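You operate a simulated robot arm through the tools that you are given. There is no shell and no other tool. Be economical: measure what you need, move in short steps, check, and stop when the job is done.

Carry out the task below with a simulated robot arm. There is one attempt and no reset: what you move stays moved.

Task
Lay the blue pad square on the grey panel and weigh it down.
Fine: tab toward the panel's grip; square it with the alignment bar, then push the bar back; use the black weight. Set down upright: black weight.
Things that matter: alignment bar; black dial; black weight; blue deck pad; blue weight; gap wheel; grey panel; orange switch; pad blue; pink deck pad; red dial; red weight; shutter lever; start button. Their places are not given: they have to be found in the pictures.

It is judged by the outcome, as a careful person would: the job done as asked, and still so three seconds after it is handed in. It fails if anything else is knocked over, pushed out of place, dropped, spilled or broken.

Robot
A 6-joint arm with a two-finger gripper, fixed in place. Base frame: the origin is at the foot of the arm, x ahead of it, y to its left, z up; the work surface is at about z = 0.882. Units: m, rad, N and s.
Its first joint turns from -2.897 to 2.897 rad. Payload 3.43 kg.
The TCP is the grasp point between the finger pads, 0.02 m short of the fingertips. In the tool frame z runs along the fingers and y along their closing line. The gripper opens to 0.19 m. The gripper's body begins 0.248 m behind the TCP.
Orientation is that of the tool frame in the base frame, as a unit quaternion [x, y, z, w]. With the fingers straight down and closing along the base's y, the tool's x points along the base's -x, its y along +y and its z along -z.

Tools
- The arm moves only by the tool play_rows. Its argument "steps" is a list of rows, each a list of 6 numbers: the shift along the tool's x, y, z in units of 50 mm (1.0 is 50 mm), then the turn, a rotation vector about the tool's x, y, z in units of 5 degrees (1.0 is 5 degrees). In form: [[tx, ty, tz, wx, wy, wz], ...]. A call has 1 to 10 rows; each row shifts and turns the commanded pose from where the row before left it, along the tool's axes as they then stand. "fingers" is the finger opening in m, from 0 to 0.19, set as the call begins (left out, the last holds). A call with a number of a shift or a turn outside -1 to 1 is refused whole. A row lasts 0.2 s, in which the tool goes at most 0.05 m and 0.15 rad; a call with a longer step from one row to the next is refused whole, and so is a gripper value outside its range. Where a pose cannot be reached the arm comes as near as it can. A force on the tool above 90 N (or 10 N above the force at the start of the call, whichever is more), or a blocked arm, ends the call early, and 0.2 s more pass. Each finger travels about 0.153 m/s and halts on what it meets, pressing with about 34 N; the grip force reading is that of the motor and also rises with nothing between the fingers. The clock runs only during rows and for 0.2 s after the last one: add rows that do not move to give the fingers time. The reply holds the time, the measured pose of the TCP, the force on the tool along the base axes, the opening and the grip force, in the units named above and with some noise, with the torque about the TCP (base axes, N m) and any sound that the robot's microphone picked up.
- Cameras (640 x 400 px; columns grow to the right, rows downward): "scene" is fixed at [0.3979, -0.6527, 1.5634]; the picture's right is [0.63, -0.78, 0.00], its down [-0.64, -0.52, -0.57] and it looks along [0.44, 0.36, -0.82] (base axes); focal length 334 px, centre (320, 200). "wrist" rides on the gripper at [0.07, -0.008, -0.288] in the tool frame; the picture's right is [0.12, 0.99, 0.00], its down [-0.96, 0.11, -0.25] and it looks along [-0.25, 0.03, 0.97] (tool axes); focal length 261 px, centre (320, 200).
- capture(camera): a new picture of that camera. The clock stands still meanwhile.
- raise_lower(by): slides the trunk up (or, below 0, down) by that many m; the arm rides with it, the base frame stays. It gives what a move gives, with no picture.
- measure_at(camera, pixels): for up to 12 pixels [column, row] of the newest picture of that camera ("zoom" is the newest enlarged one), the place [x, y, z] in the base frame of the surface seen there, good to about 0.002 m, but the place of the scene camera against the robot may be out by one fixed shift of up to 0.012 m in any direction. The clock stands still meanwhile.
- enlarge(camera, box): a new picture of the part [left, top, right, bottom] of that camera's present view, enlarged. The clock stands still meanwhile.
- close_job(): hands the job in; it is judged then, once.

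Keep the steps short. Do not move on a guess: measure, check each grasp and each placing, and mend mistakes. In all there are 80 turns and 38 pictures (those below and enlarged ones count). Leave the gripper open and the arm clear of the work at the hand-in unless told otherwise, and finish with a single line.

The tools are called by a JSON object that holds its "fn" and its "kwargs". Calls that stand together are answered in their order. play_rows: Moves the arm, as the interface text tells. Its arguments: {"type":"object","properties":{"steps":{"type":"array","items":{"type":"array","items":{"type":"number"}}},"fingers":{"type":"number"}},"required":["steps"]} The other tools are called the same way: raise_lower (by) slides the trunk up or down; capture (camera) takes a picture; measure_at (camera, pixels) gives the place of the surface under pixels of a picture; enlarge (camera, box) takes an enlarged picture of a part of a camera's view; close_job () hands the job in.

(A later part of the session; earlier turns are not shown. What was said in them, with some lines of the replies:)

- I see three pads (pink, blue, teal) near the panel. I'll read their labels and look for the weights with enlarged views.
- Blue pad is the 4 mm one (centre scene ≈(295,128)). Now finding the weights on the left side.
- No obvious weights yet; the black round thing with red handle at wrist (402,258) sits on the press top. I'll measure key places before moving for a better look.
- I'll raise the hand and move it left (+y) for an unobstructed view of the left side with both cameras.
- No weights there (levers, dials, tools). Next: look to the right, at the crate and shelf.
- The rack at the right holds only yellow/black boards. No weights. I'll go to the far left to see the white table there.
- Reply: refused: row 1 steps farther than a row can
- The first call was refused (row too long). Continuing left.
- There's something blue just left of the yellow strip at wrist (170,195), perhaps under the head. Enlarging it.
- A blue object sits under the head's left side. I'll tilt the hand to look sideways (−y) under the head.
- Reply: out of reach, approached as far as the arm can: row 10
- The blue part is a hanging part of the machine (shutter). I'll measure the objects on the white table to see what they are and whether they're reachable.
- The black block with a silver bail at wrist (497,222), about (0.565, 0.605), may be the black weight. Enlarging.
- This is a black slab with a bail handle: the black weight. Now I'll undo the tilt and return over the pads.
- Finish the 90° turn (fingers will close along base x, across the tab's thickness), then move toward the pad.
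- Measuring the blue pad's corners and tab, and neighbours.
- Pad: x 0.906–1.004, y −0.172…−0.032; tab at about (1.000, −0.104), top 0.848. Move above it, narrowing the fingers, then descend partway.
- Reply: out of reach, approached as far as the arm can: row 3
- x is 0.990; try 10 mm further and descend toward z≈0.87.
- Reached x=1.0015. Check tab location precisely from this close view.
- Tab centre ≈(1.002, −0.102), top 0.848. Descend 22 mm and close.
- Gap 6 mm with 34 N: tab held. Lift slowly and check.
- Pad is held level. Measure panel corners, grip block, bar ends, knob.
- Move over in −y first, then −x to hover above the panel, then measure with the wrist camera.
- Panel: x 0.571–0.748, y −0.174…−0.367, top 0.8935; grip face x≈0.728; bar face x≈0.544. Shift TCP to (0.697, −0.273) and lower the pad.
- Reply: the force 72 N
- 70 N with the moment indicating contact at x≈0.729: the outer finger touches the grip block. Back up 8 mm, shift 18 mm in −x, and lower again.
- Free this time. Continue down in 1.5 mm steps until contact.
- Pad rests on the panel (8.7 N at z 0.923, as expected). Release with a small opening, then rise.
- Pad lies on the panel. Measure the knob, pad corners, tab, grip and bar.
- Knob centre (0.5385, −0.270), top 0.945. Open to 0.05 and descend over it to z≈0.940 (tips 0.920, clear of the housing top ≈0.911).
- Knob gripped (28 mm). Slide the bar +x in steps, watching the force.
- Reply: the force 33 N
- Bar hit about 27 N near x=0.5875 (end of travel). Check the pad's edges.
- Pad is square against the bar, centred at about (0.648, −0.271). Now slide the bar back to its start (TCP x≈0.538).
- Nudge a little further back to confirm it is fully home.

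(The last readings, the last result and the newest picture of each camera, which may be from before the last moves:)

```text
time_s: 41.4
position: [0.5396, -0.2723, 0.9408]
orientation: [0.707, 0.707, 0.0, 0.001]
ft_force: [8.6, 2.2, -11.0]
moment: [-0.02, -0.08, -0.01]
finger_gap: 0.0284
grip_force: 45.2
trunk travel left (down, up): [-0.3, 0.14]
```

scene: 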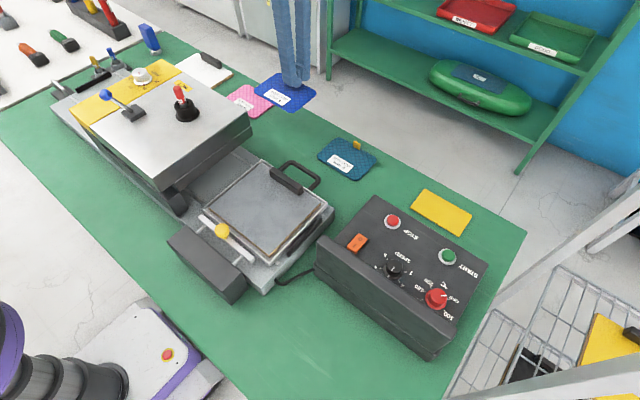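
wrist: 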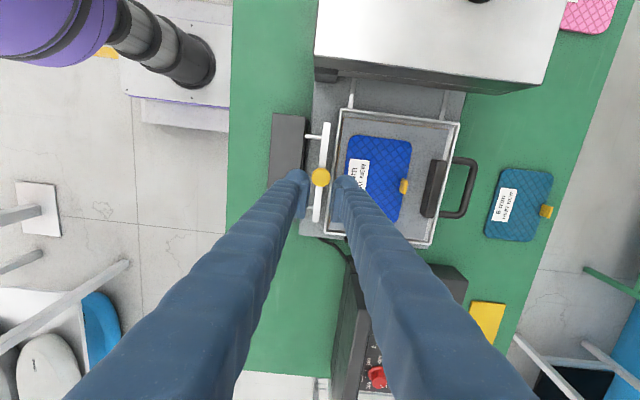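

Bar is home. Release and rise, then travel left over the head at z≈1.22.

{"fn": "play_rows", "kwargs": {"steps": [[0, 0, 0, 0, 0, 0], [0, 0, -0.3, 0, 0, 0], [0, 0, -0.6, 0, 0, 0], [0, 0, -0.9, 0, 0, 0], [0, 0, -0.95, 0, 0, 0], [0, 0, -0.95, 0, 0, 0], [0, 0, -0.95, 0, 0, 0], [0, 0, -0.95, 0, 0, 0]], "fingers": 0.055}}

{"fn": "play_rows", "kwargs": {"steps": [[0.98, 0, 0, 0, 0, 0], [0.98, 0, 0, 0, 0, 0], [0.98, 0, 0, 0, 0, 0], [0.98, 0, 0, 0, 0, 0], [0.98, 0, 0, 0, 0, 0], [0.98, 0, 0, 0, 0, 0], [0.98, 0, 0, 0, 0, 0], [0.98, 0, 0, 0, 0, 0], [0.98, 0, 0, 0, 0, 0], [0.98, 0, 0, 0, 0, 0]], "fingers": 0.09}}

{"fn": "play_rows", "kwargs": {"steps": [[0.98, 0, 0, 0, 0, 0], [0.98, 0, 0, 0, 0, 0], [0.98, 0, 0, 0, 0, 0], [0.98, 0, 0, 0, 0, 0], [0.98, 0, 0, 0, 0, 0], [0.9, 0, 0.2, 0, 0, 0], [0.9, 0, 0.4, 0, 0, 0], [0, 0, 0.9, 0, 0, 0], [0, 0, 0.9, 0, 0, 0]]}}

{"fn": "capture", "kwargs": {"camera": "wrist"}}

```text
time_s: 43.2
position: [0.5363, -0.2707, 1.2231]
orientation: [0.706, 0.708, 0.0, 0.0]
ft_force: [0.3, -0.3, 0.3]
moment: [0.0, -0.05, -0.02]
finger_gap: 0.0547
grip_force: 0.2
trunk travel left (down, up): [-0.3, 0.14]
```

```text
time_s: 45.4
position: [0.5372, 0.2177, 1.2203]
orientation: [0.707, 0.707, 0.0, -0.001]
ft_force: [0.3, 0.1, -0.4]
moment: [-0.08, 0.04, -0.02]
finger_gap: 0.09
grip_force: 0.1
trunk travel left (down, up): [-0.3, 0.14]
```

```text
time_s: 47.4
position: [0.5369, 0.5515, 1.0983]
orientation: [0.707, 0.707, 0.0, -0.001]
ft_force: [0.3, 0.2, 0.2]
moment: [0.07, 0.04, -0.03]
finger_gap: 0.09
grip_force: 0.1
trunk travel left (down, up): [-0.3, 0.14]
```

```text
5 pictures are left
```

wrist: 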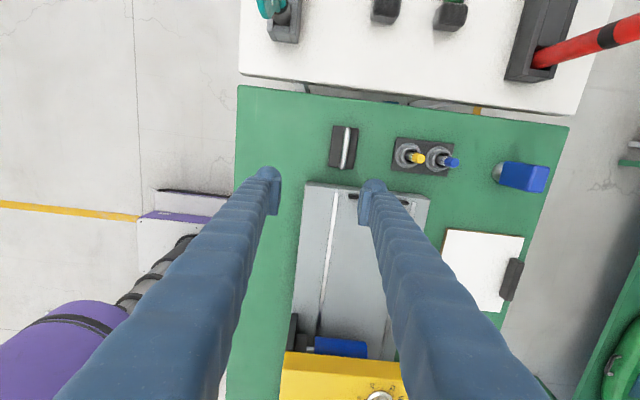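

Measure the weight at (343,148): slab corners, handle.

{"fn": "measure_at", "kwargs": {"camera": "wrist", "pixels": [[334, 128], [355, 129], [330, 165], [352, 167], [346, 135], [346, 148], [344, 160], [334, 147], [353, 148], [347, 130], [342, 166], [360, 180]]}}

{"fn": "enlarge", "kwargs": {"camera": "wrist", "box": [310, 110, 380, 180]}}

```text
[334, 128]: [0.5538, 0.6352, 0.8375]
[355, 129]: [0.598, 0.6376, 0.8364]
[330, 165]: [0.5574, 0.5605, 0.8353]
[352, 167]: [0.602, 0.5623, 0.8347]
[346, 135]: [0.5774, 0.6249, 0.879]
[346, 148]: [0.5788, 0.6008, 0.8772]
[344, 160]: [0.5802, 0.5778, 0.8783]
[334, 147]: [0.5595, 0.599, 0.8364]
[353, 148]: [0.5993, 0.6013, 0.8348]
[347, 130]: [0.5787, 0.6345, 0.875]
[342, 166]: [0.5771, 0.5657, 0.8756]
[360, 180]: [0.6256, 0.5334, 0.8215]
```

```text
5.71 times, centred on (345, 145) of wrist
```

zoom: 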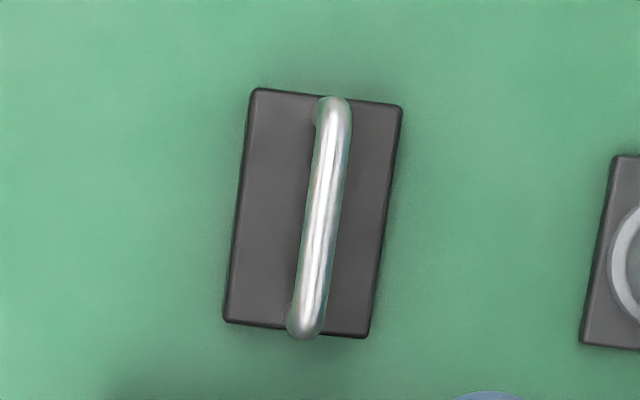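

Black slab 52×80 mm, handle bar along y at (0.578, 0.600), top 0.878, yawed about 3°. Line up over it with a 3° turn and descend to z≈0.867.

{"fn": "play_rows", "kwargs": {"steps": [[0.5, 0.4, 0.4, 0, 0, 0], [0.47, 0.42, 0.6, 0, 0, -0.6], [0, 0, 0.9, 0, 0, 0], [0, 0, 0.9, 0, 0, 0], [0, 0, 0.9, 0, 0, 0], [0, 0, 0.5, 0, 0, 0]], "fingers": 0.07}}

```text
time_s: 48.8
position: [0.5761, 0.6016, 0.8884]
orientation: [0.687, 0.727, -0.001, -0.001]
ft_force: [0.1, -0.8, -0.5]
moment: [0.0, 0.05, 0.01]
finger_gap: 0.0699
grip_force: 0.1
trunk travel left (down, up): [-0.3, 0.14]
```

{"fn": "play_rows", "kwargs": {"steps": [[0, 0.04, 0.2, 0, 0, 0], [0, 0, 0.22, 0, 0, 0], [0, 0, 0, 0, 0, 0]]}}

{"fn": "play_rows", "kwargs": {"steps": [[0, 0, 0, 0, 0, 0], [0, 0, 0, 0, 0, 0], [0, 0, 0, 0, 0, 0]], "fingers": 0}}

{"fn": "play_rows", "kwargs": {"steps": [[0, 0, -0.2, 0, 0, 0], [0, 0, -0.4, 0, 0, 0], [0, 0, 0, 0, 0, 0]]}}

```text
time_s: 49.6
position: [0.5798, 0.6012, 0.8686]
orientation: [0.688, 0.726, 0.0, 0.0]
ft_force: [0.4, -0.7, 0.2]
moment: [0.0, -0.02, 0.0]
finger_gap: 0.0697
grip_force: 0.1
trunk travel left (down, up): [-0.3, 0.14]
```

```text
time_s: 50.4
position: [0.5781, 0.6013, 0.8683]
orientation: [0.687, 0.726, 0.001, 0.0]
ft_force: [-0.3, 0.0, 0.8]
moment: [0.24, 0.0, 0.02]
finger_gap: 0.0072
grip_force: 33.8
trunk travel left (down, up): [-0.3, 0.14]
```

```text
time_s: 51.2
position: [0.5778, 0.6009, 0.9]
orientation: [0.688, 0.726, -0.001, -0.001]
ft_force: [-0.7, 0.0, -4.5]
moment: [-0.01, 0.01, 0.01]
finger_gap: 0.0069
grip_force: 34.3
trunk travel left (down, up): [-0.3, 0.14]
```

Lifted with ~4.7 N load: it's a loose weight. Raise to z≈1.25, undo the 3° turn, and travel back over the head.

{"fn": "play_rows", "kwargs": {"steps": [[0, 0, -0.8, 0, 0, 0.3], [0, 0, -0.9, 0, 0, 0.3], [0, 0, -0.9, 0, 0, 0], [0, 0, -0.9, 0, 0, 0], [0, 0, -0.9, 0, 0, 0], [0, 0, -0.9, 0, 0, 0], [0, 0, -0.9, 0, 0, 0], [0, 0, -0.8, 0, 0, 0]]}}

{"fn": "play_rows", "kwargs": {"steps": [[-0.5, 0, 0, 0, 0, 0], [-0.9, 0, 0, 0, 0, 0], [-0.95, 0, 0, 0, 0, 0], [-0.95, 0, 0, 0, 0, 0], [-0.95, 0, 0, 0, 0, 0], [-0.95, 0, 0, 0, 0, 0], [-0.95, 0, 0, 0, 0, 0], [-0.95, 0, 0, 0, 0, 0], [-0.95, 0, 0, 0, 0, 0], [-0.95, 0, 0, 0, 0, 0]]}}

{"fn": "play_rows", "kwargs": {"steps": [[-0.95, 0, 0, 0, 0, 0], [-0.95, 0, 0, 0, 0, 0], [-0.95, 0, 0, 0, 0, 0], [-0.95, 0, 0, 0, 0, 0], [-0.95, 0, 0, 0, 0, 0], [-0.95, 0, 0, 0, 0, 0], [-0.95, 0, 0, 0, 0, 0], [-0.95, 0, 0, 0, 0, 0], [-0.6, 0.5, 0, 0, 0, 0], [-0.2, 0.8, 0, 0, 0, 0]]}}

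```text
time_s: 53.0
position: [0.5787, 0.6039, 1.2496]
orientation: [0.706, 0.708, 0.0, -0.001]
ft_force: [-0.6, -0.3, -5.1]
moment: [0.04, -0.06, -0.01]
finger_gap: 0.0075
grip_force: 33.8
trunk travel left (down, up): [-0.3, 0.14]
```

```text
time_s: 55.2
position: [0.5776, 0.1503, 1.2505]
orientation: [0.707, 0.707, -0.001, 0.0]
ft_force: [1.3, -0.2, -4.1]
moment: [0.08, 0.0, -0.03]
finger_gap: 0.0073
grip_force: 34.1
trunk travel left (down, up): [-0.3, 0.14]
```

```text
time_s: 57.4
position: [0.6451, -0.2689, 1.2495]
orientation: [0.706, 0.708, -0.001, -0.001]
ft_force: [1.2, 0.2, -6.5]
moment: [0.05, 0.15, -0.03]
finger_gap: 0.0073
grip_force: 34.1
trunk travel left (down, up): [-0.3, 0.14]
```

Over the pad at (0.645, −0.269). Descend to z≈0.97 and look.

{"fn": "play_rows", "kwargs": {"steps": [[0, 0, 0.9, 0, 0, 0], [0, 0, 0.95, 0, 0, 0], [0, 0, 0.95, 0, 0, 0], [0, 0, 0.95, 0, 0, 0], [0, 0, 0.95, 0, 0, 0], [0, 0, 0.8, 0, 0, 0], [-0.04, 0, 0.1, 0, 0, 0]]}}

{"fn": "enlarge", "kwargs": {"camera": "wrist", "box": [200, 60, 440, 240]}}

```text
time_s: 59.0
position: [0.645, -0.2701, 0.9697]
orientation: [0.706, 0.708, 0.0, 0.0]
ft_force: [-0.3, -0.9, -5.2]
moment: [0.02, -0.01, -0.02]
finger_gap: 0.007
grip_force: 34.3
trunk travel left (down, up): [-0.3, 0.14]
```

```text
2.22 times, centred on (320, 150) of wrist
```

zoom: 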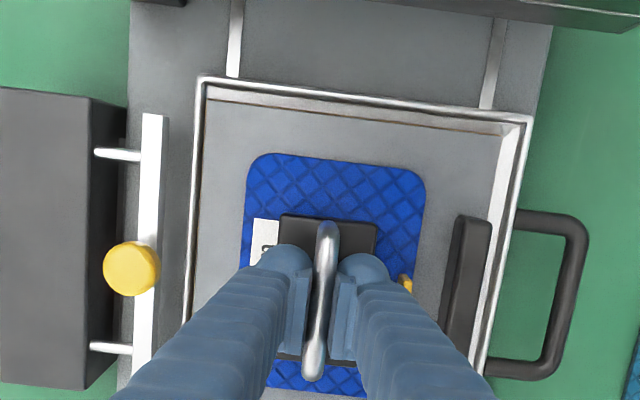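

Weight is upright and centred over the pad. Lower gently to contact (expected z≈0.945).

{"fn": "play_rows", "kwargs": {"steps": [[0, 0, 0.2, 0, 0, 0], [0, 0, 0.14, 0, 0, 0], [0, 0, 0.06, 0, 0, 0], [0, 0, 0.04, 0, 0, 0]]}}

{"fn": "play_rows", "kwargs": {"steps": [[0, 0, 0.03, 0, 0, 0], [0, 0, 0.02, 0, 0, 0], [0, 0, 0, 0, 0, 0]]}}

```text
time_s: 60.0
position: [0.6463, -0.2707, 0.9476]
orientation: [0.707, 0.708, 0.0, -0.001]
ft_force: [0.5, -0.2, -5.6]
moment: [0.0, 0.02, -0.03]
finger_gap: 0.0072
grip_force: 33.7
trunk travel left (down, up): [-0.3, 0.14]
```

```text
time_s: 60.8
position: [0.6452, -0.2708, 0.9453]
orientation: [0.707, 0.707, 0.0, 0.0]
ft_force: [0.4, 1.4, 10.2]
moment: [0.08, -0.01, -0.01]
finger_gap: 0.0073
grip_force: 34.0
trunk travel left (down, up): [-0.3, 0.14]
```

Contact at z 0.9453. Release with a small opening, rise straight up, and clear away.

{"fn": "play_rows", "kwargs": {"steps": [[0, 0, 0, 0, 0, 0], [0, 0, 0, 0, 0, 0]], "fingers": 0.03}}

{"fn": "play_rows", "kwargs": {"steps": [[0, 0, -0.3, 0, 0, 0], [0, 0, -0.6, 0, 0, 0], [0, 0, -0.9, 0, 0, 0], [0, 0, -0.9, 0, 0, 0], [0, 0, -0.9, 0, 0, 0], [0, 0, -0.9, 0, 0, 0], [0, -0.9, -0.3, 0, 0, 0], [0, -0.9, 0, 0, 0, 0], [0, -0.5, 0, 0, 0, 0]]}}

{"fn": "play_rows", "kwargs": {"steps": [[-0.9, 0, 0, 0, 0, 0], [-0.9, 0, 0, 0, 0, 0], [-0.9, 0, 0, 0, 0, 0], [-0.9, 0, 0, 0, 0, 0]], "fingers": 0.1}}

{"fn": "capture", "kwargs": {"camera": "scene"}}

```text
time_s: 61.4
position: [0.6452, -0.2706, 0.9441]
orientation: [0.706, 0.708, 0.0, -0.001]
ft_force: [0.2, -0.2, -0.3]
moment: [0.01, -0.01, -0.03]
finger_gap: 0.03
grip_force: 0.1
trunk travel left (down, up): [-0.3, 0.14]
```

```text
time_s: 63.4
position: [0.5284, -0.2711, 1.1865]
orientation: [0.707, 0.707, 0.0, 0.0]
ft_force: [-0.9, 0.3, 0.6]
moment: [0.0, -0.06, 0.0]
finger_gap: 0.03
grip_force: 0.0
trunk travel left (down, up): [-0.3, 0.14]
```

```text
time_s: 64.4
position: [0.531, -0.4526, 1.1853]
orientation: [0.706, 0.708, 0.001, -0.001]
ft_force: [0.0, 0.3, -0.9]
moment: [0.1, 0.01, -0.02]
finger_gap: 0.0997
grip_force: 0.1
trunk travel left (down, up): [-0.3, 0.14]
```

```text
2 pictures are left
```

scene: 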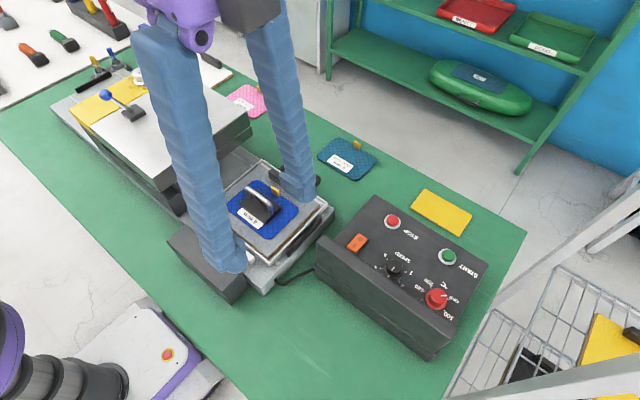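

Weight stands on the pad; the surroundings look undisturbed. One wrist picture to confirm squareness.

{"fn": "enlarge", "kwargs": {"camera": "wrist", "box": [250, 0, 500, 170]}}

```text
2.35 times, centred on (375, 85) of wrist
```

zoom: 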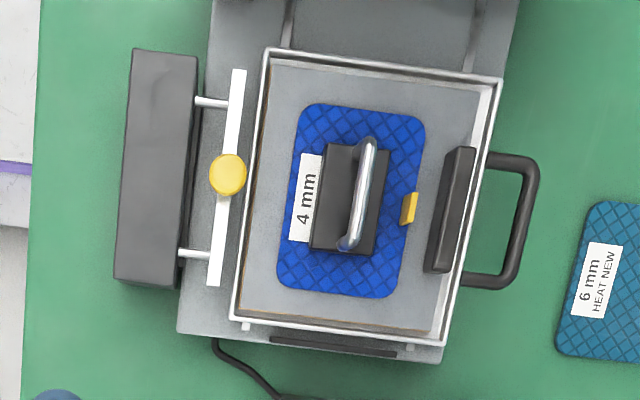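

The pad is square with its tab toward the grip, the bar is back, the black weight is upright on the pad, and the gripper is open and clear. Handing in.

{"fn": "close_job", "kwargs": {}}

```text
The job is handed in.
```

The blue 4 mm pad lies square on the grey panel with its tab toward the grip, the alignment bar is pushed back, and the black weight stands upright on the pad.
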